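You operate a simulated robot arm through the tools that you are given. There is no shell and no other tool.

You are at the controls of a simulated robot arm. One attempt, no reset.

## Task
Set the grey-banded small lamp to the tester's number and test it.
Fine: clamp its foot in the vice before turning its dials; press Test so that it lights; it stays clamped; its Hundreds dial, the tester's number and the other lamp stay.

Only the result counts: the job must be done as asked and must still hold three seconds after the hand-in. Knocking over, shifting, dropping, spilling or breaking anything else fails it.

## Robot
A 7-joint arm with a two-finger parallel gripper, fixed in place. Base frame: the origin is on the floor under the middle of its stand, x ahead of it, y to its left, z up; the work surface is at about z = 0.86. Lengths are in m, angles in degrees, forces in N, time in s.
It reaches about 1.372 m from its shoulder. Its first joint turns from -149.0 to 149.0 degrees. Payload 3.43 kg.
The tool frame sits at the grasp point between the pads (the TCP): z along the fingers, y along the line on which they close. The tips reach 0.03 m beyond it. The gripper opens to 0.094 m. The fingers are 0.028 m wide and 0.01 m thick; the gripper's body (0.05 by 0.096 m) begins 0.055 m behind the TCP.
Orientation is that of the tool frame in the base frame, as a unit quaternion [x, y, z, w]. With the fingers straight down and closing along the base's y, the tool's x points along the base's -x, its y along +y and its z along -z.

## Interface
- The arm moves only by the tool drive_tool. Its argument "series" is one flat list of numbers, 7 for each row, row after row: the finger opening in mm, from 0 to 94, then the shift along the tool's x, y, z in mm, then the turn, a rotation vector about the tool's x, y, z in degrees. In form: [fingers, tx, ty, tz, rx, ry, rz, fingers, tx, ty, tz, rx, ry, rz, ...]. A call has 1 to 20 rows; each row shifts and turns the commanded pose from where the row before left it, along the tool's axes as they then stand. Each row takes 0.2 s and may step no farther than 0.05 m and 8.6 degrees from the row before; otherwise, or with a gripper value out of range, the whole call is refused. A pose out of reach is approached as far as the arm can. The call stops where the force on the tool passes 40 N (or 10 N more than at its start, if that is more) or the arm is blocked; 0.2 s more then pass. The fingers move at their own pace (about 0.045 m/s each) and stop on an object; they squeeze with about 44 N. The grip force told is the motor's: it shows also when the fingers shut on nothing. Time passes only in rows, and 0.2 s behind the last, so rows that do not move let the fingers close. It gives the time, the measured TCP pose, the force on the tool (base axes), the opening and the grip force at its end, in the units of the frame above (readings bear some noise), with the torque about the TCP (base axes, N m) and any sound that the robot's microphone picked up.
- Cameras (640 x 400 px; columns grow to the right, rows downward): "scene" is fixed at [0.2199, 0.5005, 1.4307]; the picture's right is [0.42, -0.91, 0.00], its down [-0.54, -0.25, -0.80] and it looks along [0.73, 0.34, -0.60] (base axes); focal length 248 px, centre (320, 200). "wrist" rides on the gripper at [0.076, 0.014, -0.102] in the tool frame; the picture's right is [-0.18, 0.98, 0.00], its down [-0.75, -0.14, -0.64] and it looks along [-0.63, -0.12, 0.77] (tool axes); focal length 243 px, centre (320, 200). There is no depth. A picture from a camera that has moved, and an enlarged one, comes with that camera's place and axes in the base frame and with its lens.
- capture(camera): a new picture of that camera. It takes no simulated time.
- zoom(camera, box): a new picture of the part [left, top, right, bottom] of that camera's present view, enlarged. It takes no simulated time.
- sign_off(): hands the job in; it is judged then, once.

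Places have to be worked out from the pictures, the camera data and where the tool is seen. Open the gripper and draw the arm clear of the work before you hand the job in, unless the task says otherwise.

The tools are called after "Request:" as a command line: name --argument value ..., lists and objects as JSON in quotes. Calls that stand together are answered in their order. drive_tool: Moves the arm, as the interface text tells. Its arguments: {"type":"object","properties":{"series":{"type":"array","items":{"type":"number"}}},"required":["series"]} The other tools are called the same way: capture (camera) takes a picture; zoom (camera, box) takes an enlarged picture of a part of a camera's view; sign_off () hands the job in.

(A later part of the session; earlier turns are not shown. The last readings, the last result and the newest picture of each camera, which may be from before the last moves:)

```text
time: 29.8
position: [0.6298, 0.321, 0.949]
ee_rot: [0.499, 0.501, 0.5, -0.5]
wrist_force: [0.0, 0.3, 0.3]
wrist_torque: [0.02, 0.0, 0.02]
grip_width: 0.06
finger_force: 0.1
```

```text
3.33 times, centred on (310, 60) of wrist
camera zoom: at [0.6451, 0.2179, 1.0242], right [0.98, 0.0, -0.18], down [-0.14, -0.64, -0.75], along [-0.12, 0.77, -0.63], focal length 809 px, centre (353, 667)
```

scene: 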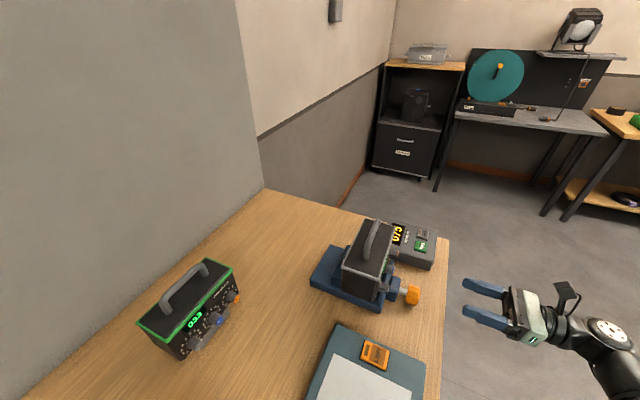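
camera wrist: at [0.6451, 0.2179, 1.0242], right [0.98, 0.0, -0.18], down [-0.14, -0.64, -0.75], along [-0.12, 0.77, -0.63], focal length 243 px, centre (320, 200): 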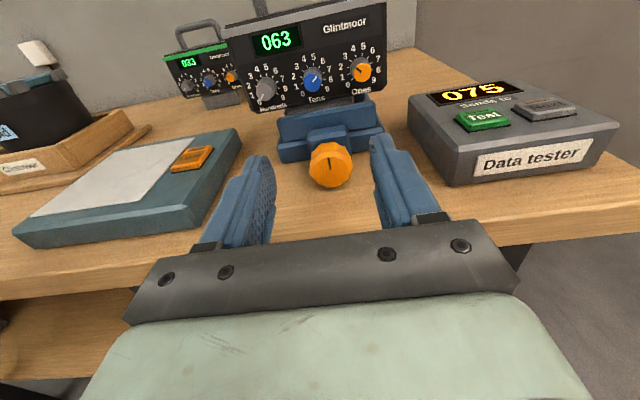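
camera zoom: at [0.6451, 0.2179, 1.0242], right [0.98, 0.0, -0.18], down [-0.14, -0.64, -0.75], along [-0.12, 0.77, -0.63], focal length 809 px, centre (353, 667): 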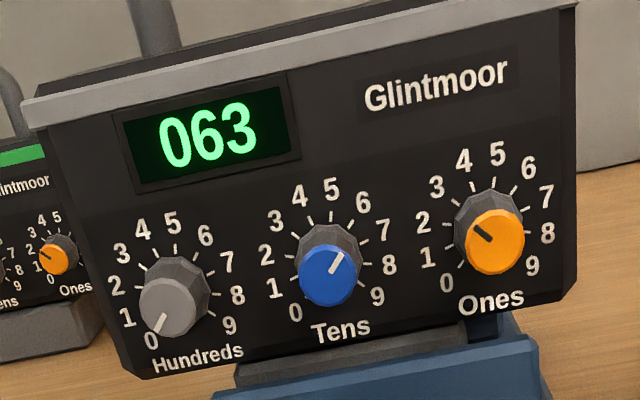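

The knob has a pointer mark and about 43 mm diameter, axis at about x=0.629, z=0.890. I check the table's front edge here, since the gripper body must turn just outside it.

Request:
zoom --camera "wrist" --box '[480, 190, 640, 290]'

Request:
zoom --camera "wrist" --box '[0, 220, 240, 370]'

```text
4.00 times, centred on (560, 240) of wrist
camera zoom: at [0.6451, 0.2179, 1.0242], right [0.98, 0.0, -0.18], down [-0.14, -0.64, -0.75], along [-0.12, 0.77, -0.63], focal length 970 px, centre (-640, 40)
```

zoom: 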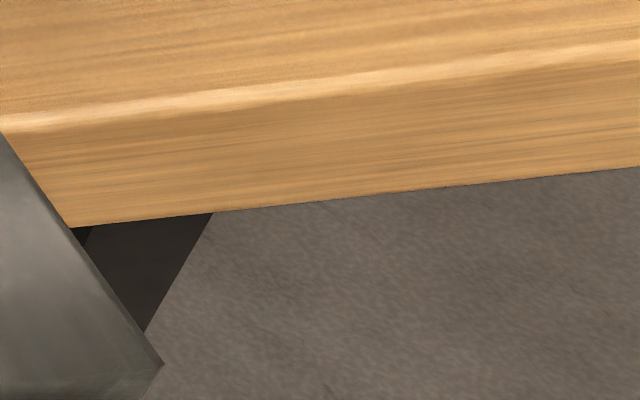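

```text
2.67 times, centred on (120, 295) of wrist
camera zoom: at [0.6451, 0.2179, 1.0242], right [0.98, 0.0, -0.18], down [-0.14, -0.64, -0.75], along [-0.12, 0.77, -0.63], focal length 647 px, centre (853, -53)
```

zoom: 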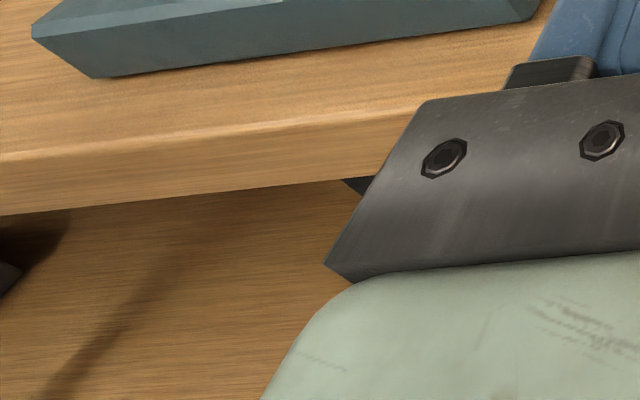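

The table edge is at y≈0.361. I lower to z≈0.898 (8 mm above the knob's axis, so the fingers clear the table as they turn), then advance to y≈0.410 with the fingers straddling the knob.

Request:
drive_tool --series '[64, -26, -1, 0, 0, 0, 0, 64, -25, 0, 0, 0, 0, 0, 64, 0, 0, 30, 0, 0, 0, 64, 0, 0, 30, 0, 0, 0, 64, 0, 0, 29, 0, 0, 0, 64, 0, 0, 0, 0, 0, 0]'

Request:
capture --camera "wrist"

Request:
zoom --camera "scene" --box '[340, 230, 500, 350]'

```text
time: 31.2
position: [0.63, 0.4105, 0.8967]
ee_rot: [0.499, 0.501, 0.5, -0.5]
wrist_force: [0.5, -0.3, 0.1]
wrist_torque: [0.03, 0.03, 0.01]
grip_width: 0.064
finger_force: 0.0
```

```text
taken
camera wrist: at [0.6442, 0.3077, 0.9736], right [0.98, 0.0, -0.18], down [-0.14, -0.64, -0.75], along [-0.12, 0.77, -0.63], focal length 243 px, centre (320, 200)
```

wrist: 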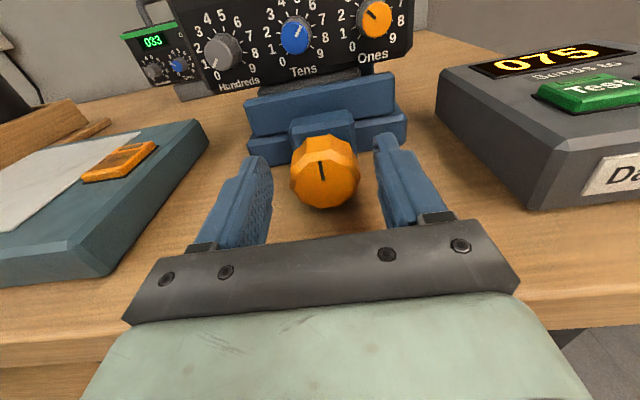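

```text
3.33 times, centred on (420, 290) of scene
camera zoom: at [0.2199, 0.5005, 1.4307], right [0.42, -0.91, 0.0], down [-0.54, -0.25, -0.8], along [0.73, 0.34, -0.6], focal length 827 px, centre (-13, -100)
```

zoom: 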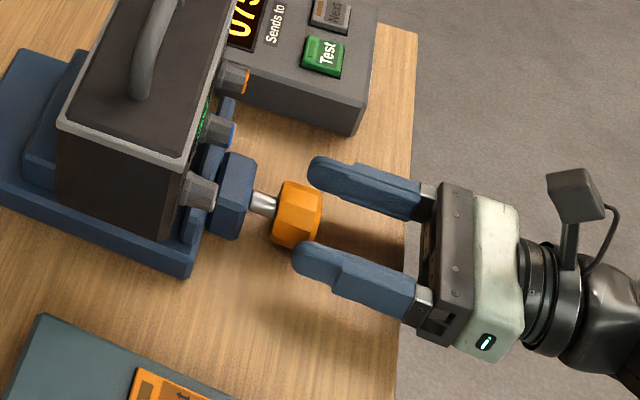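

The fingers straddle the knob (front face y≈0.428, about 12 mm overlap). I narrow to 54 mm, advance 2 mm, roll 30° counter-clockwise about the knob's axis and close on it.

Request:
drive_tool --series '[54, 0, 0, 2, 0, 0, 0, 54, 0, 0, 0, 0, 0, 0, 54, -0.07, -1.04, 0, 0, 0, -7.5, 54, -0.07, -1.04, 0, 0, 0, -7.5, 54, -0.07, -1.04, 0, 0, 0, -7.5, 54, -0.07, -1.04, 0, 0, 0, -7.5, 40, 0, 0, 0, 0, 0, 0, 30, 0, 0, 0, 0, 0, 0, 30, 0, 0, 0, 0, 0, 0, 30, 0, 0, 0, 0, 0, 0]'

Request:
capture --camera "wrist"

```text
time: 33.4
position: [0.6242, 0.4131, 0.8952]
ee_rot: [0.353, 0.614, 0.611, -0.354]
wrist_force: [-19.0, -2.4, -17.3]
wrist_torque: [0.16, 0.32, 0.32]
grip_width: 0.0436
finger_force: 45.2
```

```text
taken
camera wrist: at [0.5996, 0.3102, 0.9691], right [0.94, 0.01, 0.33], down [0.26, -0.64, -0.72], along [0.21, 0.77, -0.61], focal length 243 px, centre (320, 200)
```

wrist: 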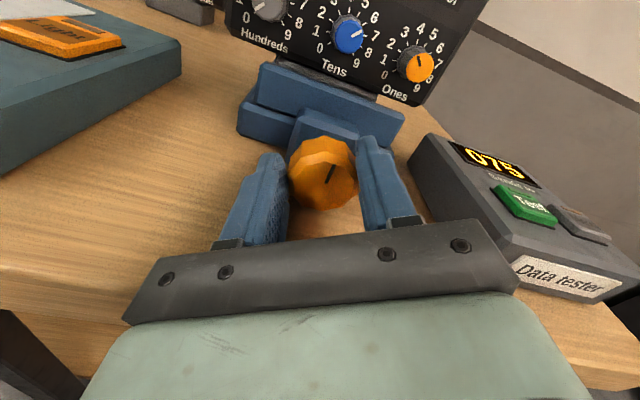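

Gripped at 43.6 mm; the sideways ~25 N along the closing line tells me the knob's axis is about 1.8 mm off my estimate. I shift to relieve it and then turn clockwise 30° as a test.

Request:
drive_tool --series '[30, 0, -1.8, 0, 0, 0, 0, 30, -0.03, 0.7, 0, 0, 0, 5, 30, -0.03, 0.7, 0, 0, 0, 5, 30, -0.03, 0.7, 0, 0, 0, 5, 30, -0.03, 0.7, 0, 0, 0, 5, 30, -0.03, 0.7, 0, 0, 0, 5, 30, -0.03, 0.7, 0, 0, 0, 5]'

Request:
capture --camera "wrist"

Request:
zoom --camera "scene" --box '[330, 230, 470, 330]'

```text
time: 35.0
position: [0.63, 0.4129, 0.8973]
ee_rot: [0.5, 0.499, 0.501, -0.5]
wrist_force: [13.4, -3.4, 4.4]
wrist_torque: [-0.11, -0.16, 0.18]
grip_width: 0.0436
finger_force: 45.3
```

```text
taken
camera wrist: at [0.6447, 0.3099, 0.9732], right [0.98, 0.0, -0.18], down [-0.14, -0.64, -0.75], along [-0.12, 0.77, -0.63], focal length 243 px, centre (320, 200)
```

wrist: 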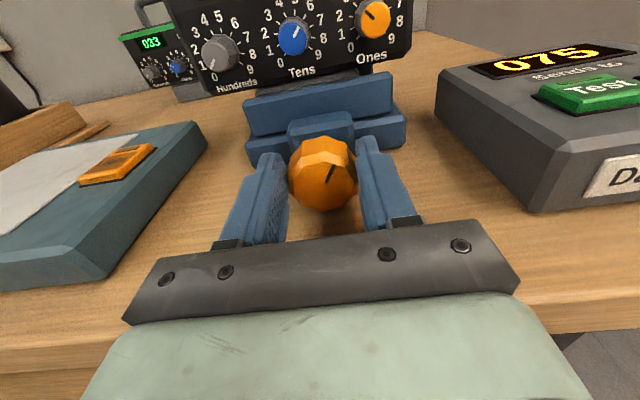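

```text
4.00 times, centred on (400, 280) of scene
camera zoom: at [0.2199, 0.5005, 1.4307], right [0.42, -0.91, 0.0], down [-0.54, -0.25, -0.8], along [0.73, 0.34, -0.6], focal length 992 px, centre (0, -120)
```

zoom: 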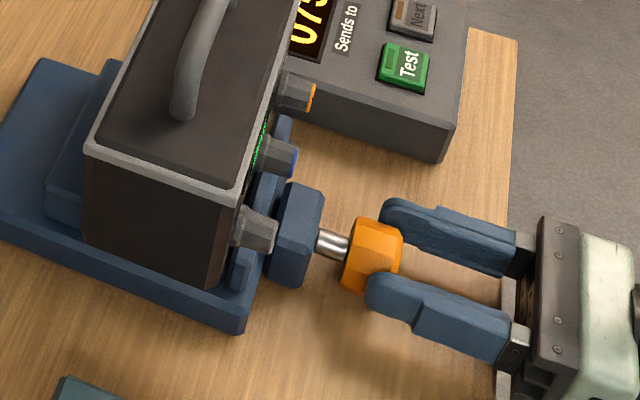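

The knob's pointer turned with the gripper by about 30°. I continue clockwise to roll +40°.

Request:
drive_tool --series '[30, 0, 0.6, 0, 0, 0, 0, 30, -0.03, 0.7, 0, 0, 0, 5, 30, -0.03, 0.7, 0, 0, 0, 5, 30, -0.03, 0.7, 0, 0, 0, 5, 30, -0.03, 0.7, 0, 0, 0, 5, 30, -0.03, 0.7, 0, 0, 0, 5, 30, -0.03, 0.7, 0, 0, 0, 5, 30, -0.03, 0.7, 0, 0, 0, 5, 30, -0.03, 0.7, 0, 0, 0, 5]'

Request:
capture --camera "wrist"

Request:
zoom --camera "scene" --box '[330, 230, 470, 330]'

```text
time: 37.1
position: [0.637, 0.4118, 0.8953]
ee_rot: [0.642, 0.301, 0.303, -0.637]
wrist_force: [2.7, 0.6, -2.1]
wrist_torque: [-0.08, -0.79, -0.02]
grip_width: 0.0433
finger_force: 45.1
stopped in row 9: the force on the tool passed its limit at 41 N (the readings are from after the stop); the commanded pose is now the measured one
```

```text
taken
camera wrist: at [0.6962, 0.3099, 0.9447], right [0.64, -0.01, -0.77], down [-0.59, -0.64, -0.49], along [-0.49, 0.77, -0.42], focal length 243 px, centre (320, 200)
```

wrist: 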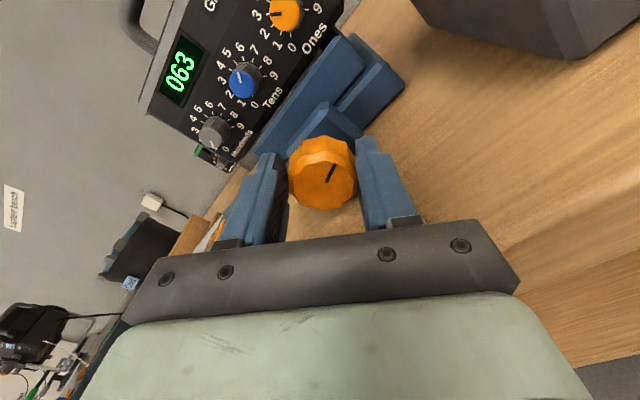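

```text
4.00 times, centred on (400, 280) of scene
camera zoom: at [0.2199, 0.5005, 1.4307], right [0.42, -0.91, 0.0], down [-0.54, -0.25, -0.8], along [0.73, 0.34, -0.6], focal length 992 px, centre (0, -120)
```

zoom: 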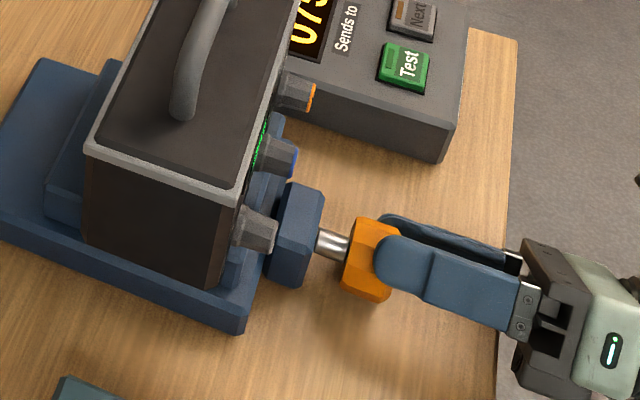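

The turn reached roll +40° and then met a resisting torque of about 0.8 N·m. I look closely to see whether the jaw has already met the lamp's foot.

Request:
zoom --camera "scene" --box '[345, 240, 425, 320]'

Request:
zoom --camera "wrist" --box '[200, 20, 420, 220]'

```text
5.00 times, centred on (385, 280) of scene
camera zoom: at [0.2199, 0.5005, 1.4307], right [0.42, -0.91, 0.0], down [-0.54, -0.25, -0.8], along [0.73, 0.34, -0.6], focal length 1240 px, centre (-5, -200)
```

zoom: 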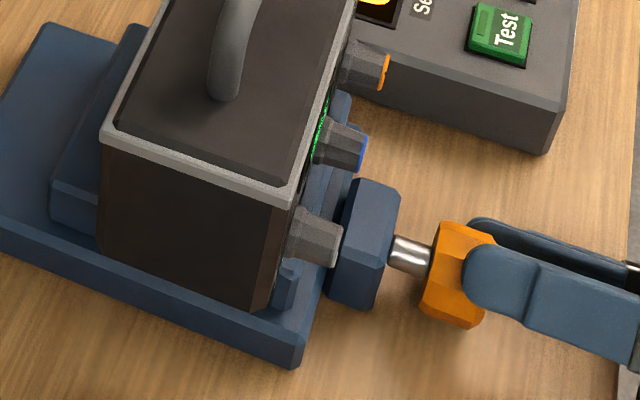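

```text
2.00 times, centred on (310, 120) of wrist
camera zoom: at [0.6962, 0.3099, 0.9447], right [0.64, -0.01, -0.77], down [-0.59, -0.64, -0.49], along [-0.49, 0.77, -0.42], focal length 485 px, centre (340, 360)
```

zoom: 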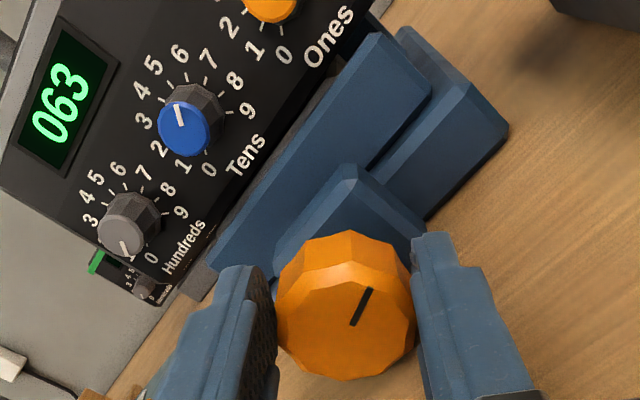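

The jaw plate has moved about 12 mm in and appears to be at the foot's front. From the readings the knob's axis is at about (0.630, 0.886). I open to 49 mm, roll back to -35° about that axis and grip again.

Request:
drive_tool --series '[49, 0, 0, 0, 0, 0, 0, 49, 0, 0, 0, 0, 0, 0, 49, -0.09, -1.44, 0, 0, 0, -7.5, 49, -0.09, -1.44, 0, 0, 0, -7.5, 49, -0.09, -1.44, 0, 0, 0, -7.5, 49, -0.09, -1.44, 0, 0, 0, -7.5, 49, -0.09, -1.44, 0, 0, 0, -7.5, 49, -0.09, -1.44, 0, 0, 0, -7.5, 49, -0.09, -1.44, 0, 0, 0, -7.5, 49, -0.09, -1.44, 0, 0, 0, -7.5, 49, -0.09, -1.44, 0, 0, 0, -7.5, 49, -0.09, -1.44, 0, 0, 0, -7.5, 49, 0, 0, 0, 0, 0, 0]'

Request:
capture --camera "wrist"

Request:
zoom --camera "scene" --box '[345, 240, 425, 320]'

```text
time: 39.9
position: [0.623, 0.4128, 0.8953]
ee_rot: [0.326, 0.628, 0.629, -0.321]
wrist_force: [0.4, 0.2, 1.1]
wrist_torque: [-0.02, -0.02, 0.01]
grip_width: 0.049
finger_force: 0.0
```

```text
taken
camera wrist: at [0.5909, 0.3105, 0.9655], right [0.91, 0.0, 0.42], down [0.32, -0.65, -0.69], along [0.28, 0.76, -0.58], focal length 243 px, centre (320, 200)
```

wrist: 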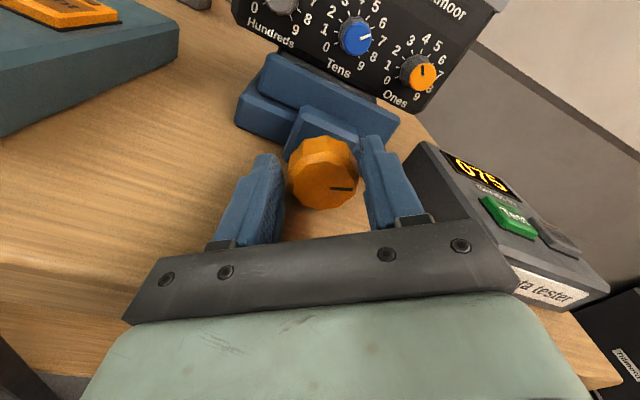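

```text
5.00 times, centred on (385, 280) of scene
camera zoom: at [0.2199, 0.5005, 1.4307], right [0.42, -0.91, 0.0], down [-0.54, -0.25, -0.8], along [0.73, 0.34, -0.6], focal length 1240 px, centre (-5, -200)
```

zoom: 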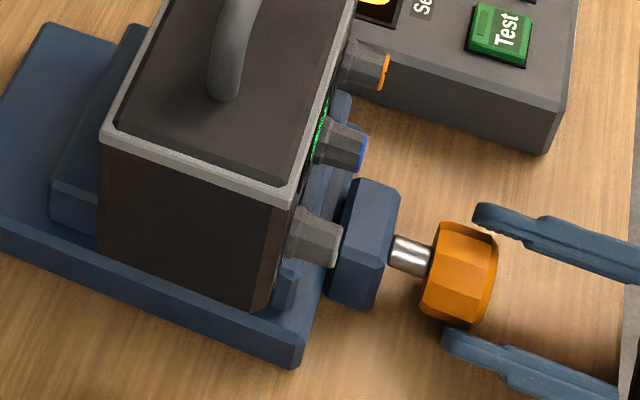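

The knob held its position. I grip it again and turn clockwise further.

Request:
drive_tool --series '[35, 0, 0, 0, 0, 0, 0, 30, 0, 0, 0, 0, 0, 0, 30, 0, 0, 0, 0, 0, 0, 30, -0.04, 0.96, 0, 0, 0, 5, 30, -0.04, 0.96, 0, 0, 0, 5, 30, -0.04, 0.96, 0, 0, 0, 5, 30, -0.04, 0.96, 0, 0, 0, 5]'

Request:
capture --camera "wrist"

Request:
zoom --camera "scene" --box '[345, 240, 425, 320]'

```text
time: 41.5
position: [0.628, 0.4127, 0.8976]
ee_rot: [0.43, 0.563, 0.563, -0.425]
wrist_force: [0.0, -0.4, -4.0]
wrist_torque: [-1.06, 0.0, 0.43]
grip_width: 0.0422
finger_force: 45.2
```

```text
taken
camera wrist: at [0.6205, 0.3105, 0.9742], right [1.0, -0.01, 0.08], down [0.06, -0.65, -0.76], along [0.06, 0.76, -0.64], focal length 243 px, centre (320, 200)
```

wrist: 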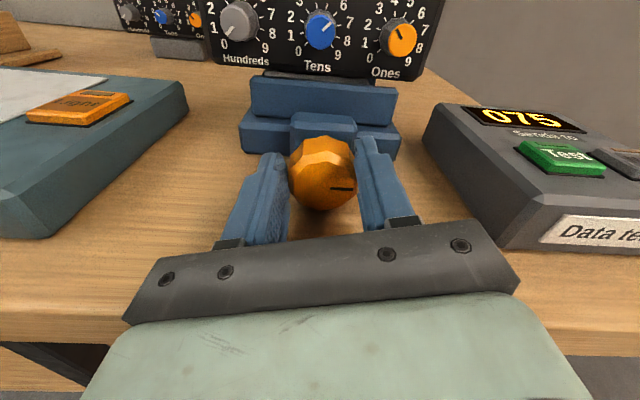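

```text
5.00 times, centred on (385, 280) of scene
camera zoom: at [0.2199, 0.5005, 1.4307], right [0.42, -0.91, 0.0], down [-0.54, -0.25, -0.8], along [0.73, 0.34, -0.6], focal length 1240 px, centre (-5, -200)
```

zoom: 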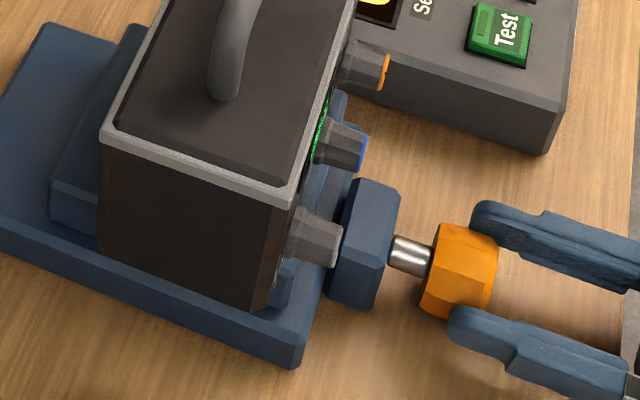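

No resistance to the turn now (torque about y ≈0), and the jaw creeps inward. I continue clockwise to roll +40°.

Request:
drive_tool --series '[30, -0.04, 0.96, 0, 0, 0, 5, 30, -0.04, 0.96, 0, 0, 0, 5, 30, -0.04, 0.96, 0, 0, 0, 5, 30, -0.04, 0.96, 0, 0, 0, 5, 30, -0.04, 0.96, 0, 0, 0, 5, 30, -0.04, 0.96, 0, 0, 0, 5, 30, -0.04, 0.96, 0, 0, 0, 5, 30, -0.04, 0.96, 0, 0, 0, 5, 30, -0.04, 0.96, 0, 0, 0, 5, 30, -0.04, 0.96, 0, 0, 0, 5, 30, -0.04, 0.96, 0, 0, 0, 5]'

Request:
capture --camera "wrist"

Request:
zoom --camera "scene" --box '[345, 240, 425, 320]'

```text
time: 43.9
position: [0.6379, 0.4116, 0.8957]
ee_rot: [0.642, 0.301, 0.303, -0.637]
wrist_force: [-4.3, -4.2, -15.4]
wrist_torque: [-0.74, -0.56, 1.1]
grip_width: 0.0425
finger_force: 44.7
```

```text
taken
camera wrist: at [0.6968, 0.3101, 0.9449], right [0.64, -0.01, -0.77], down [-0.59, -0.64, -0.49], along [-0.49, 0.77, -0.42], focal length 243 px, centre (320, 200)
```

wrist: 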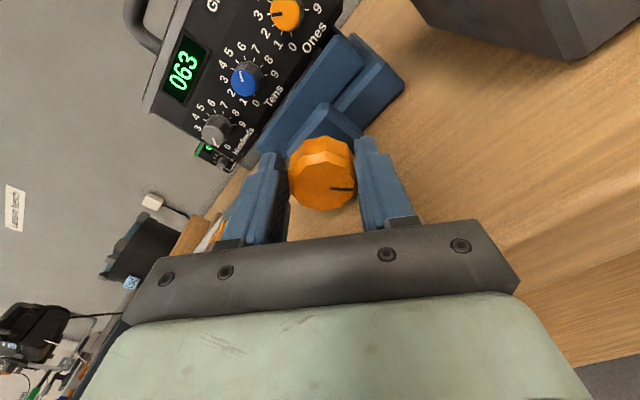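

```text
5.00 times, centred on (385, 280) of scene
camera zoom: at [0.2199, 0.5005, 1.4307], right [0.42, -0.91, 0.0], down [-0.54, -0.25, -0.8], along [0.73, 0.34, -0.6], focal length 1240 px, centre (-5, -200)
```

zoom: 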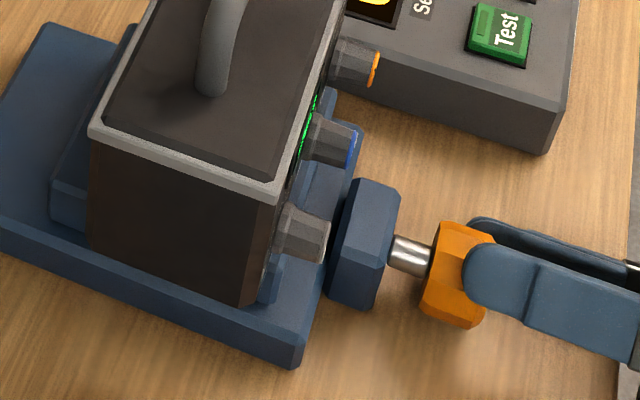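

The jaw now pushes the lamp toward the fixed jaw (it moved about 5 mm in +y). Another stroke: open, roll back to -35°, grip.

Request:
drive_tool --series '[49, 0, 0, 0, 0, 0, 0, 49, 0, 0, 0, 0, 0, 0, 49, -0.09, -1.44, 0, 0, 0, -7.5, 49, -0.09, -1.44, 0, 0, 0, -7.5, 49, -0.09, -1.44, 0, 0, 0, -7.5, 49, -0.09, -1.44, 0, 0, 0, -7.5, 49, -0.09, -1.44, 0, 0, 0, -7.5, 49, -0.09, -1.44, 0, 0, 0, -7.5, 49, -0.09, -1.44, 0, 0, 0, -7.5, 49, -0.09, -1.44, 0, 0, 0, -7.5, 49, -0.09, -1.44, 0, 0, 0, -7.5, 49, -0.09, -1.44, 0, 0, 0, -7.5, 35, 0, 0, 0, 0, 0, 0, 30, 0, 0, 0, 0, 0, 0, 30, 0, 0, 0, 0, 0, 0]'

Request:
capture --camera "wrist"

```text
time: 47.1
position: [0.6239, 0.4123, 0.894]
ee_rot: [0.326, 0.629, 0.628, -0.322]
wrist_force: [-10.2, -2.1, -10.0]
wrist_torque: [0.04, 0.15, 0.29]
grip_width: 0.0437
finger_force: 45.6
```

```text
taken
camera wrist: at [0.5909, 0.3108, 0.9659], right [0.91, 0.0, 0.42], down [0.32, -0.65, -0.69], along [0.27, 0.76, -0.59], focal length 243 px, centre (320, 200)
```

wrist: 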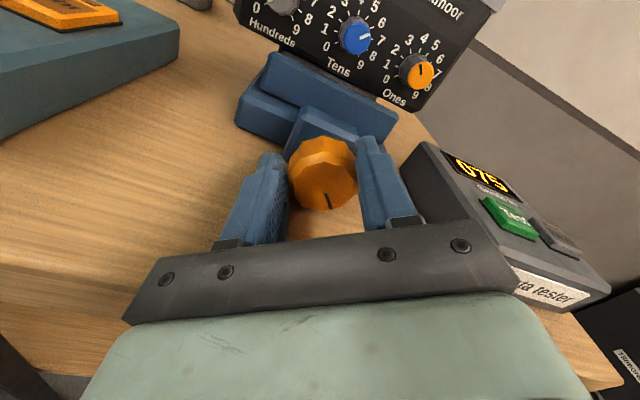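

Gripped again. I relieve the sideways load by 0.5 mm and keep turning clockwise, watching the torque.

Request:
drive_tool --series '[30, 0, -0.5, 0, 0, 0, 0, 30, -0.04, 0.96, 0, 0, 0, 5, 30, -0.04, 0.96, 0, 0, 0, 5, 30, -0.04, 0.96, 0, 0, 0, 5, 30, -0.04, 0.96, 0, 0, 0, 5, 30, -0.04, 0.96, 0, 0, 0, 5, 30, -0.04, 0.96, 0, 0, 0, 5]'

Request:
zoom --camera "scene" --box '[345, 240, 425, 320]'

Request:
capture --camera "wrist"

```text
time: 48.7
position: [0.6291, 0.4121, 0.8981]
ee_rot: [0.478, 0.523, 0.524, -0.473]
wrist_force: [-13.1, 1.3, -8.0]
wrist_torque: [-0.6, -1.02, 0.46]
grip_width: 0.0427
finger_force: 44.9
```

```text
5.00 times, centred on (385, 280) of scene
camera zoom: at [0.2199, 0.5005, 1.4307], right [0.42, -0.91, 0.0], down [-0.54, -0.25, -0.8], along [0.73, 0.34, -0.6], focal length 1240 px, centre (-5, -200)
```

zoom: 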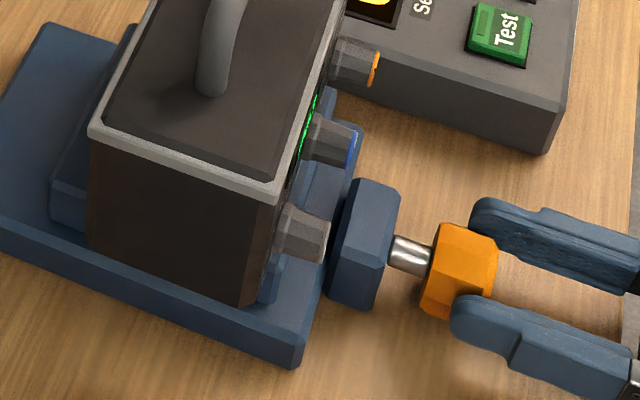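

```text
taken
camera wrist: at [0.6358, 0.3105, 0.9752], right [1.0, -0.01, -0.09], down [-0.07, -0.64, -0.76], along [-0.05, 0.76, -0.64], focal length 243 px, centre (320, 200)
```

wrist: 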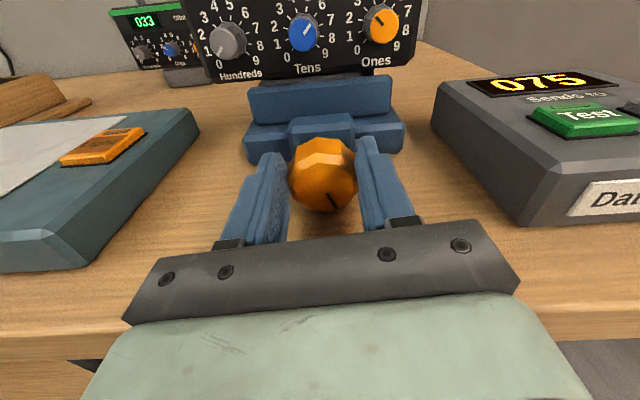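

The knob now slips in the grip at about 1 N·m and the lamp no longer moves, so the foot is clamped between the jaws. I turn 10° more to leave it tight, then open and check that the knob doesn't spring back.

Request:
drive_tool --series '[30, -0.04, 0.96, 0, 0, 0, 5, 30, -0.04, 0.96, 0, 0, 0, 5, 30, 0, 0, 0, 0, 0, 0, 56, 0, 0, 0, 0, 0, 0, 56, 0, 0, 0, 0, 0, 0, 56, 0, 0, 0, 0, 0, 0]'

Request:
capture --camera "wrist"

Request:
zoom --camera "scene" --box '[345, 240, 425, 320]'

```text
time: 50.1
position: [0.6306, 0.4127, 0.8982]
ee_rot: [0.521, 0.48, 0.48, -0.517]
wrist_force: [-0.9, -1.2, 0.1]
wrist_torque: [-0.02, -0.01, 0.02]
grip_width: 0.0558
finger_force: 0.1
```

```text
taken
camera wrist: at [0.6518, 0.3105, 0.9731], right [0.97, -0.01, -0.26], down [-0.2, -0.64, -0.74], along [-0.16, 0.77, -0.62], focal length 243 px, centre (320, 200)
```

wrist: 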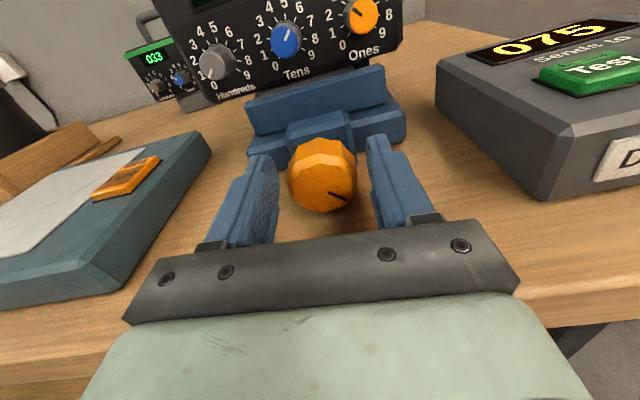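

```text
5.00 times, centred on (385, 280) of scene
camera zoom: at [0.2199, 0.5005, 1.4307], right [0.42, -0.91, 0.0], down [-0.54, -0.25, -0.8], along [0.73, 0.34, -0.6], focal length 1240 px, centre (-5, -200)
```

zoom: 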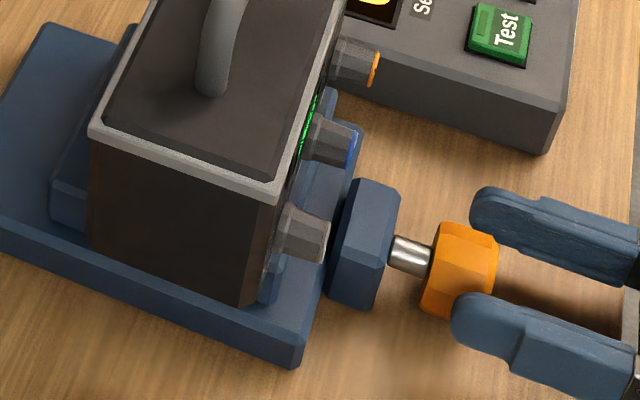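

After release the knob eased back slightly but stays tightened, and the lamp is pressed against the fixed jaw. I back off along -y, roll to 0 and rise to look straight at the dials.

Request:
drive_tool --series '[56, 0, 0, -35, 0, 0, 0, 56, 0, 0, -35, 0, 0, 0, 56, 0, 0, 0, 0, 0, -4.9, 56, 30, 0, 0, 0, 0, 0, 56, 30, 0, 0, 0, 0, 0, 56, 0, 0, 0, 0, 0, 0]'

Request:
capture --camera "wrist"

Request:
capture --camera "scene"

```text
time: 51.5
position: [0.6301, 0.3437, 0.9593]
ee_rot: [0.501, 0.501, 0.503, -0.495]
wrist_force: [0.1, -0.2, 0.2]
wrist_torque: [0.0, 0.0, -0.02]
grip_width: 0.056
finger_force: 0.0
```

```text
taken
camera wrist: at [0.6439, 0.2402, 1.0348], right [0.98, -0.01, -0.18], down [-0.14, -0.64, -0.75], along [-0.11, 0.77, -0.63], focal length 243 px, centre (320, 200)
```

wrist: 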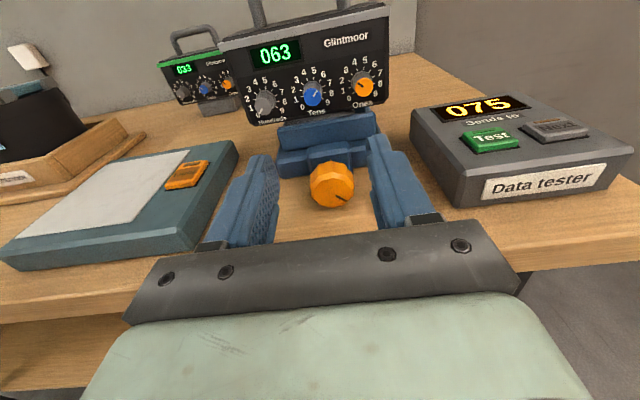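

```text
taken
```

scene: 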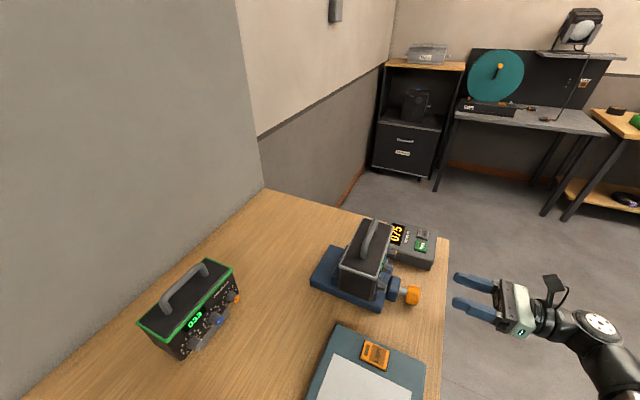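

I enlarge the dials from this pose to triangulate the Tens and Ones dials.

Request:
zoom --camera "wrist" --box '[220, 20, 400, 140]'

Request:
zoom --camera "scene" --box '[350, 220, 420, 300]'

```text
3.33 times, centred on (310, 80) of wrist
camera zoom: at [0.6439, 0.2402, 1.0348], right [0.98, -0.01, -0.18], down [-0.14, -0.64, -0.75], along [-0.11, 0.77, -0.63], focal length 809 px, centre (353, 600)
```

zoom: 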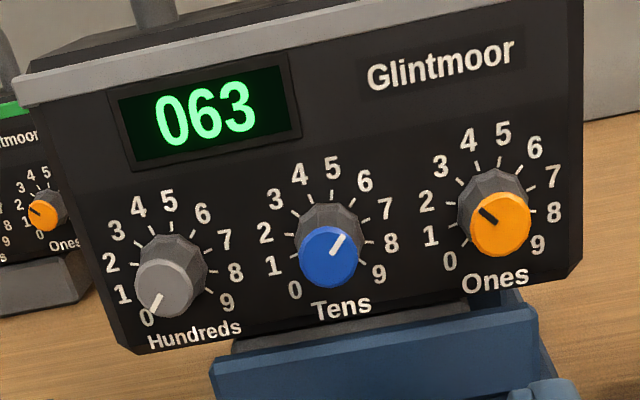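

```text
5.00 times, centred on (385, 260) of scene
camera zoom: at [0.2199, 0.5005, 1.4307], right [0.42, -0.91, 0.0], down [-0.54, -0.25, -0.8], along [0.73, 0.34, -0.6], focal length 1240 px, centre (-5, -100)
```

zoom: 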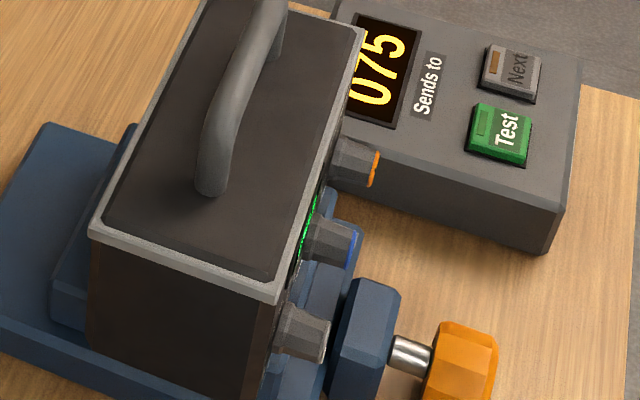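

The Tens dial's cap is at about (0.621, 0.506, 0.956) and Ones at about (0.675, 0.506, 0.956). I line up with Tens, narrow the fingers to 32 mm, roll -15° and stop short of it to check.

Request:
drive_tool --series '[32, -3.3, -8.5, 0, 0, 0, 0, 32, 0, 0, 48, 0, 0, 0, 32, 0, 0, 46, 0, 0, 0, 32, 0, 0, 0, 0, 0, -7.5, 32, 0, 0, 0, 0, 0, -7.5, 32, 0, 0, 0, 0, 0, 0]'

Request:
capture --camera "wrist"

Request:
zoom --camera "scene" --box '[350, 220, 480, 320]'

```text
time: 52.9
position: [0.6219, 0.437, 0.9546]
ee_rot: [0.43, 0.563, 0.563, -0.426]
wrist_force: [0.6, -0.1, 0.6]
wrist_torque: [-0.02, 0.02, -0.01]
grip_width: 0.0321
finger_force: 0.1
```

```text
taken
camera wrist: at [0.6157, 0.3346, 1.0316], right [1.0, -0.01, 0.09], down [0.06, -0.64, -0.76], along [0.06, 0.76, -0.64], focal length 243 px, centre (320, 200)
```

wrist: 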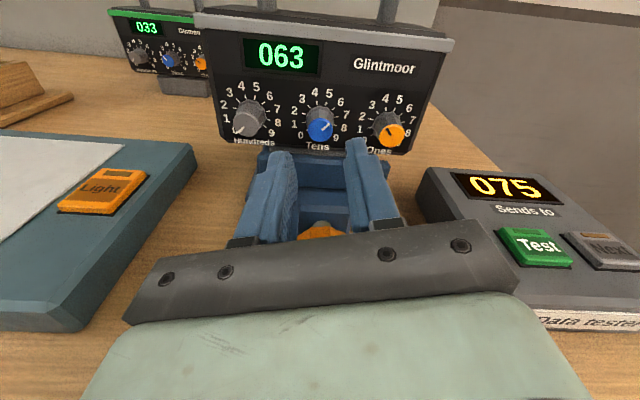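

```text
4.00 times, centred on (415, 270) of scene
camera zoom: at [0.2199, 0.5005, 1.4307], right [0.42, -0.91, 0.0], down [-0.54, -0.25, -0.8], along [0.73, 0.34, -0.6], focal length 992 px, centre (-60, -80)
```

zoom: 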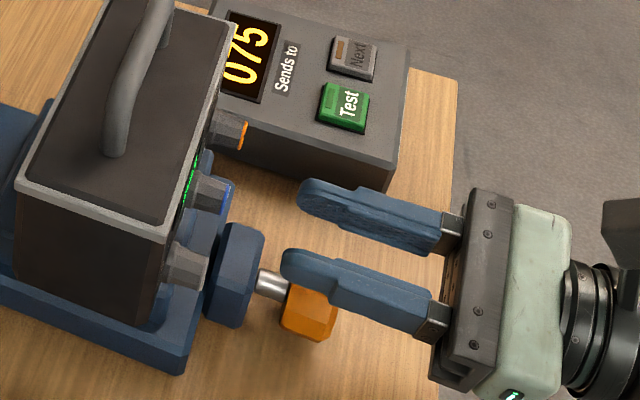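

The Tens cap reads (0.6227, 0.506, 0.955), matching the tool's line within 1 mm. I advance to y≈0.492 and look before closing.

Request:
drive_tool --series '[32, 0, 0.8, 20, 0, 0, 0, 32, 0, 0, 20, 0, 0, 0, 32, 0, 0, 14, 0, 0, 0, 32, 0, 0, 0, 0, 0, 0]'

Request:
capture --camera "wrist"

Request:
zoom --camera "scene" --box '[350, 220, 480, 320]'

```text
time: 53.9
position: [0.6243, 0.4919, 0.9542]
ee_rot: [0.431, 0.562, 0.563, -0.426]
wrist_force: [-0.4, -0.4, -0.2]
wrist_torque: [0.0, 0.03, 0.02]
grip_width: 0.0319
finger_force: 0.0
```

```text
taken
camera wrist: at [0.6172, 0.3892, 1.0321], right [1.0, -0.01, 0.08], down [0.06, -0.64, -0.76], along [0.06, 0.76, -0.64], focal length 243 px, centre (320, 200)
```

wrist: 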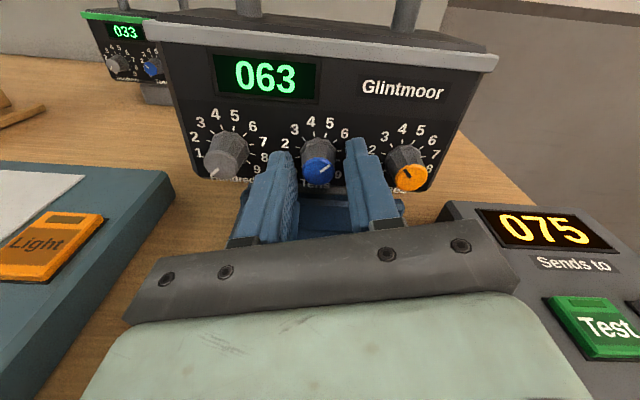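

```text
4.00 times, centred on (415, 270) of scene
camera zoom: at [0.2199, 0.5005, 1.4307], right [0.42, -0.91, 0.0], down [-0.54, -0.25, -0.8], along [0.73, 0.34, -0.6], focal length 992 px, centre (-60, -80)
```

zoom: 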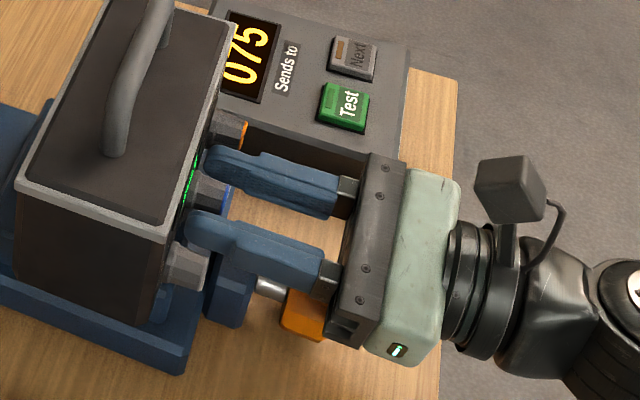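

The Tens dial sits between the fingers with clear space to the Hundreds and Ones dials. I close on it.

Request:
drive_tool --series '[16, 0, 0, 0, 0, 0, 0, 10, 0, 0, 0, 0, 0, 0, 10, 0, 0, 0, 0, 0, 0]'

Request:
capture --camera "wrist"

```text
time: 54.7
position: [0.6224, 0.4913, 0.9544]
ee_rot: [0.431, 0.562, 0.563, -0.426]
wrist_force: [-4.6, 0.6, 1.3]
wrist_torque: [0.2, 0.0, 0.39]
grip_width: 0.0198
finger_force: 44.2
```

```text
taken
camera wrist: at [0.6169, 0.3891, 1.0319], right [1.0, 0.0, 0.08], down [0.06, -0.65, -0.76], along [0.06, 0.76, -0.64], focal length 243 px, centre (320, 200)
```

wrist: 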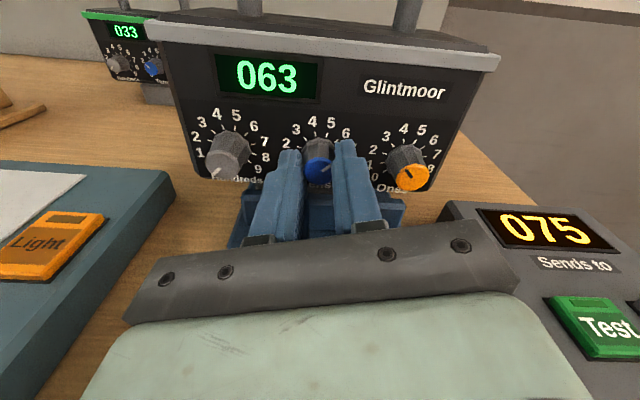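

Gripped at 19.8 mm with only slight side force and the display is still 063. I turn clockwise 30° for Tens 6→7.

Request:
drive_tool --series '[10, 0, 0, 0, 0, 0, 5, 10, 0, 0, 0, 0, 0, 5, 10, 0, 0, 0, 0, 0, 5, 10, 0, 0, 0, 0, 0, 5, 10, 0, 0, 0, 0, 0, 5, 10, 0, 0, 0, 0, 0, 5, 10, 0, 0, 0, 0, 0, 0]'

Request:
capture --camera "wrist"

Request:
zoom --camera "wrist" --box '[150, 20, 480, 210]'

```text
time: 56.3
position: [0.6219, 0.4913, 0.955]
ee_rot: [0.562, 0.431, 0.433, -0.558]
wrist_force: [-3.6, 6.5, 18.5]
wrist_torque: [-2.64, 0.07, -0.34]
grip_width: 0.02
finger_force: 43.8
```

```text
taken
camera wrist: at [0.6558, 0.3883, 1.0256], right [0.9, -0.01, -0.43], down [-0.33, -0.64, -0.69], along [-0.27, 0.77, -0.58], focal length 243 px, centre (320, 200)
```

wrist: 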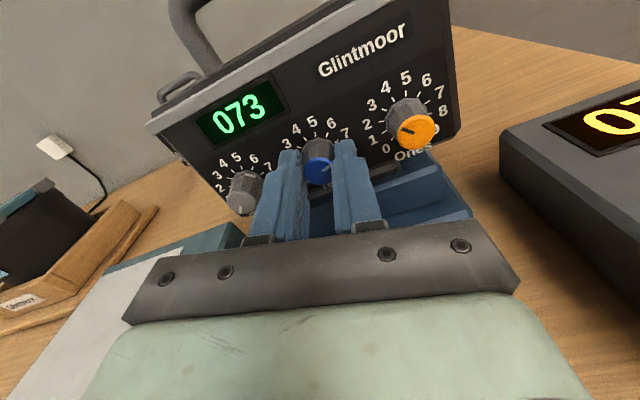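

```text
1.94 times, centred on (315, 115) of wrist
camera zoom: at [0.6558, 0.3883, 1.0256], right [0.9, -0.01, -0.43], down [-0.33, -0.64, -0.69], along [-0.27, 0.77, -0.58], focal length 470 px, centre (330, 365)
```

zoom: 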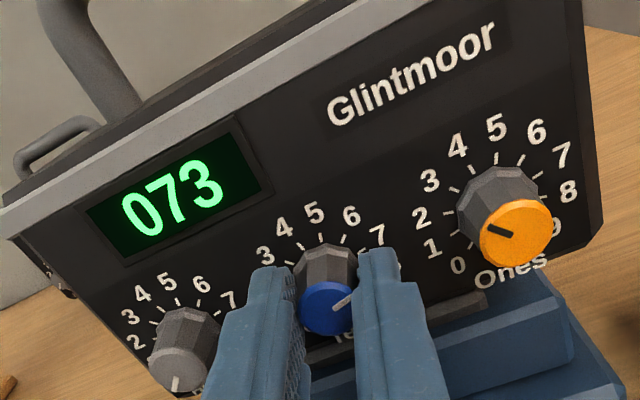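

The display reads 073, but there is an unexpected torque of -2.6 N·m about x and 18 N upward. Before anything else I look for what the gripper might be touching.

Request:
zoom --camera "scene" --box '[350, 220, 480, 320]'

Request:
capture --camera "scene"

```text
4.00 times, centred on (415, 270) of scene
camera zoom: at [0.2199, 0.5005, 1.4307], right [0.42, -0.91, 0.0], down [-0.54, -0.25, -0.8], along [0.73, 0.34, -0.6], focal length 992 px, centre (-60, -80)
```

zoom: 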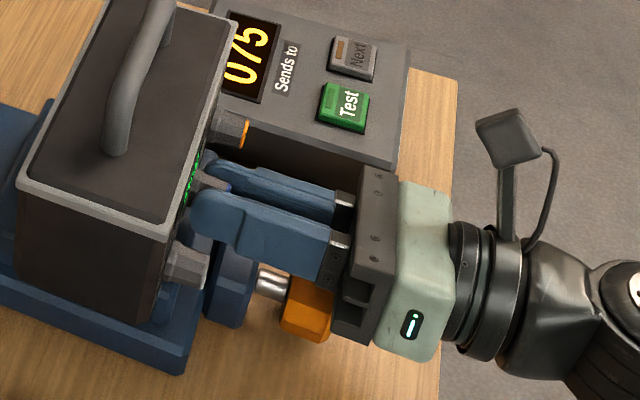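

```text
taken
```

scene: 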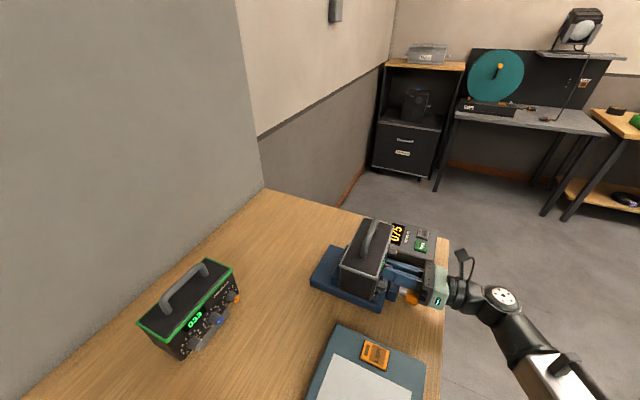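

The lamp has not moved and nothing obvious touches. I open the fingers at this pose to see if the torque vanishes.

Request:
drive_tool --series '[32, 0, 0, 0, 0, 0, 0, 32, 0, 0, 0, 0, 0, 0]'

Request:
zoom --camera "wrist" --box '[150, 20, 480, 210]'

```text
time: 56.9
position: [0.6212, 0.4908, 0.9553]
ee_rot: [0.561, 0.432, 0.434, -0.558]
wrist_force: [-4.6, 7.0, 21.0]
wrist_torque: [-1.0, 0.14, -0.25]
grip_width: 0.0318
finger_force: 0.0
```

```text
1.94 times, centred on (315, 115) of wrist
camera zoom: at [0.6557, 0.3883, 1.0256], right [0.9, -0.01, -0.43], down [-0.33, -0.64, -0.69], along [-0.27, 0.77, -0.58], focal length 470 px, centre (330, 365)
```

zoom: 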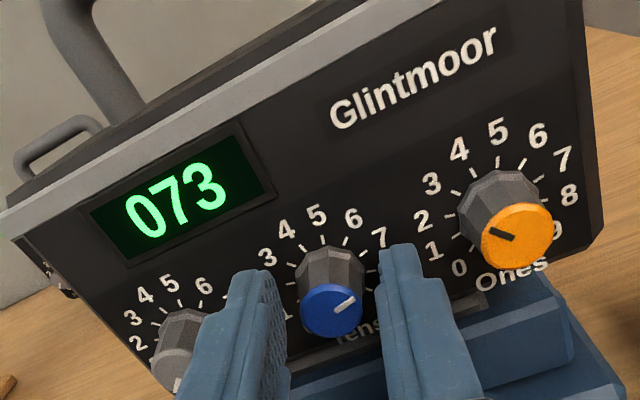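

With open fingers 21 N upward remains, acting about 5 cm behind the TCP: the gripper's body rests on the vice's orange knob. I lift 3 mm, then back out along -y.

Request:
drive_tool --series '[32, 2.9, -0.8, 0, 0, 0, 0, 32, 0, 0, -20, 0, 0, 0, 32, 0, 0, -30, 0, 0, 0, 32, 0, 0, -30, 0, 0, 0, 32, 0, 0, 0, 0, 0, -7.5, 32, 0, 0, 0, 0, 0, -7.5, 32, 0, 0, 0, 0, 0, 0]'

Request:
capture --camera "wrist"

Request:
zoom --camera "wrist" --box '[220, 20, 420, 220]'

```text
time: 58.5
position: [0.6218, 0.4105, 0.958]
ee_rot: [0.5, 0.501, 0.502, -0.496]
wrist_force: [-0.7, -0.1, 0.5]
wrist_torque: [0.03, 0.01, 0.01]
grip_width: 0.032
finger_force: 0.1
```

```text
taken
camera wrist: at [0.6365, 0.3081, 1.034], right [0.98, -0.01, -0.18], down [-0.14, -0.64, -0.75], along [-0.11, 0.77, -0.63], focal length 243 px, centre (320, 200)
```

wrist: 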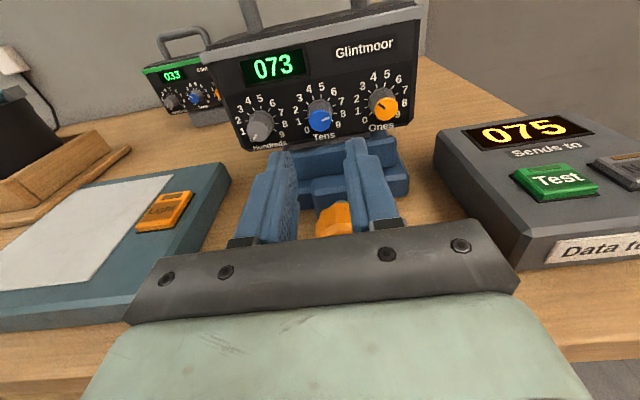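

```text
2.00 times, centred on (320, 120) of wrist
camera zoom: at [0.6365, 0.3081, 1.034], right [0.98, -0.01, -0.18], down [-0.14, -0.64, -0.75], along [-0.11, 0.77, -0.63], focal length 485 px, centre (320, 360)
```

zoom: 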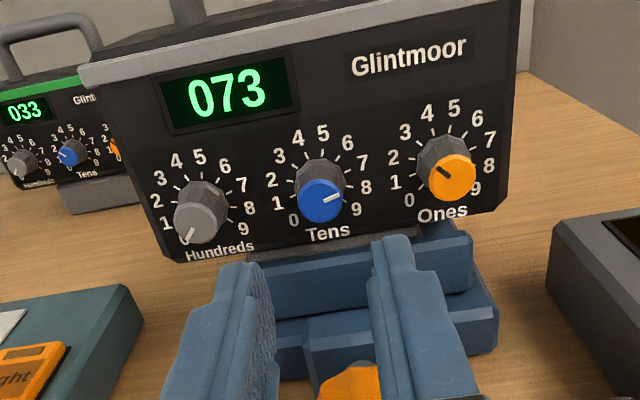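

Tens stands at 7 and the vice and lamp are unchanged. For Ones (axis ≈(0.6765, 0.9555)) the body would clear the knob best rolling from 0° to +60°; I move there with the TCP 3 mm above the axis and advance to y≈0.489.

Request:
drive_tool --series '[32, 0.5, 30, 0, 0, 0, 0, 32, 0, 24.7, 0, 0, 0, 0, 32, 0, 0, 30, 0, 0, 0, 32, 0, 0, 30, 0, 0, 0, 32, 0, 0, 0, 0, 0, 0]'

Request:
capture --camera "wrist"

Request:
zoom --camera "scene" --box '[350, 210, 480, 310]'

```text
time: 59.7
position: [0.6767, 0.4688, 0.9578]
ee_rot: [0.5, 0.501, 0.502, -0.496]
wrist_force: [0.7, 0.6, -0.3]
wrist_torque: [0.0, 0.0, 0.0]
grip_width: 0.0319
finger_force: 0.1
```

```text
taken
camera wrist: at [0.6919, 0.3678, 1.0351], right [0.98, -0.01, -0.18], down [-0.14, -0.64, -0.75], along [-0.11, 0.77, -0.63], focal length 243 px, centre (320, 200)
```

wrist: 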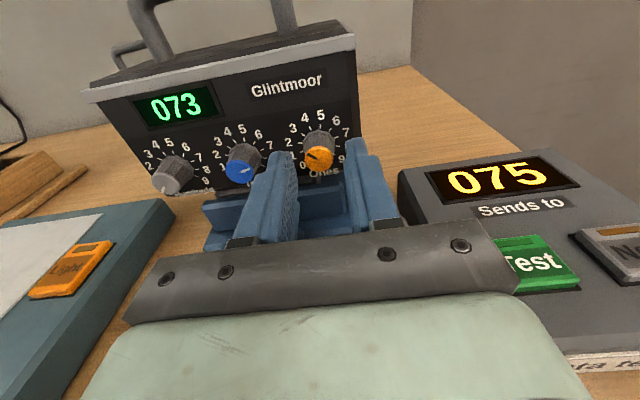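

```text
4.00 times, centred on (415, 260) of scene
camera zoom: at [0.2199, 0.5005, 1.4307], right [0.42, -0.91, 0.0], down [-0.54, -0.25, -0.8], along [0.73, 0.34, -0.6], focal length 992 px, centre (-60, -40)
```

zoom: 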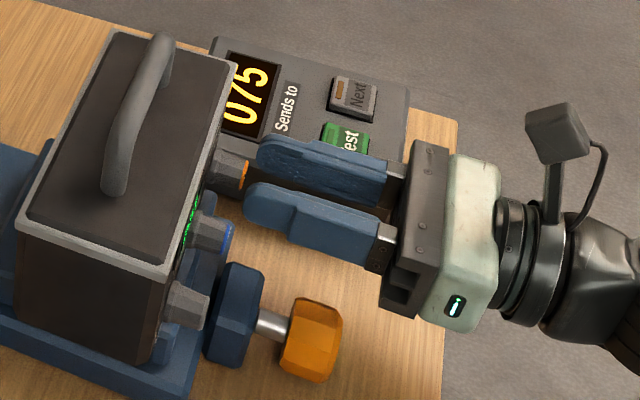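

Aligned with the Ones dial (0.676, 0.956), with the body clear of the vice knob and tester. I advance 20 mm and close on it.

Request:
drive_tool --series '[32, 0, 0, 20, 0, 0, 0, 32, 0, 0, 0, 0, 0, 0, 16, 0, 0, 0, 0, 0, 0, 10, 0, 0, 0, 0, 0, 0, 10, 0, 0, 0, 0, 0, 0]'

Request:
capture --camera "wrist"

Request:
zoom --camera "scene" --box '[350, 210, 480, 310]'

```text
time: 60.9
position: [0.6775, 0.4893, 0.9587]
ee_rot: [0.5, 0.502, 0.502, -0.496]
wrist_force: [-5.1, 2.3, 0.7]
wrist_torque: [-0.02, 0.0, 0.32]
grip_width: 0.0194
finger_force: 43.5
```

```text
taken
camera wrist: at [0.6919, 0.3879, 1.0352], right [0.98, -0.01, -0.18], down [-0.14, -0.64, -0.75], along [-0.11, 0.77, -0.63], focal length 243 px, centre (320, 200)
```

wrist: 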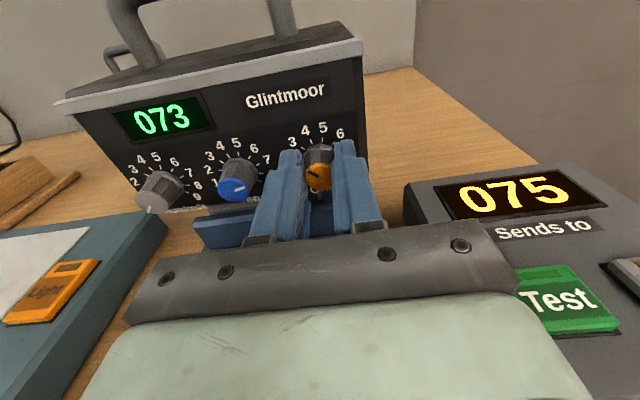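

```text
4.00 times, centred on (415, 260) of scene
camera zoom: at [0.2199, 0.5005, 1.4307], right [0.42, -0.91, 0.0], down [-0.54, -0.25, -0.8], along [0.73, 0.34, -0.6], focal length 992 px, centre (-60, -40)
```

zoom: 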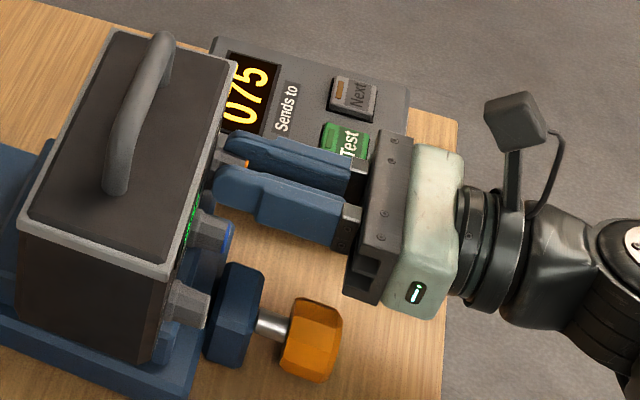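

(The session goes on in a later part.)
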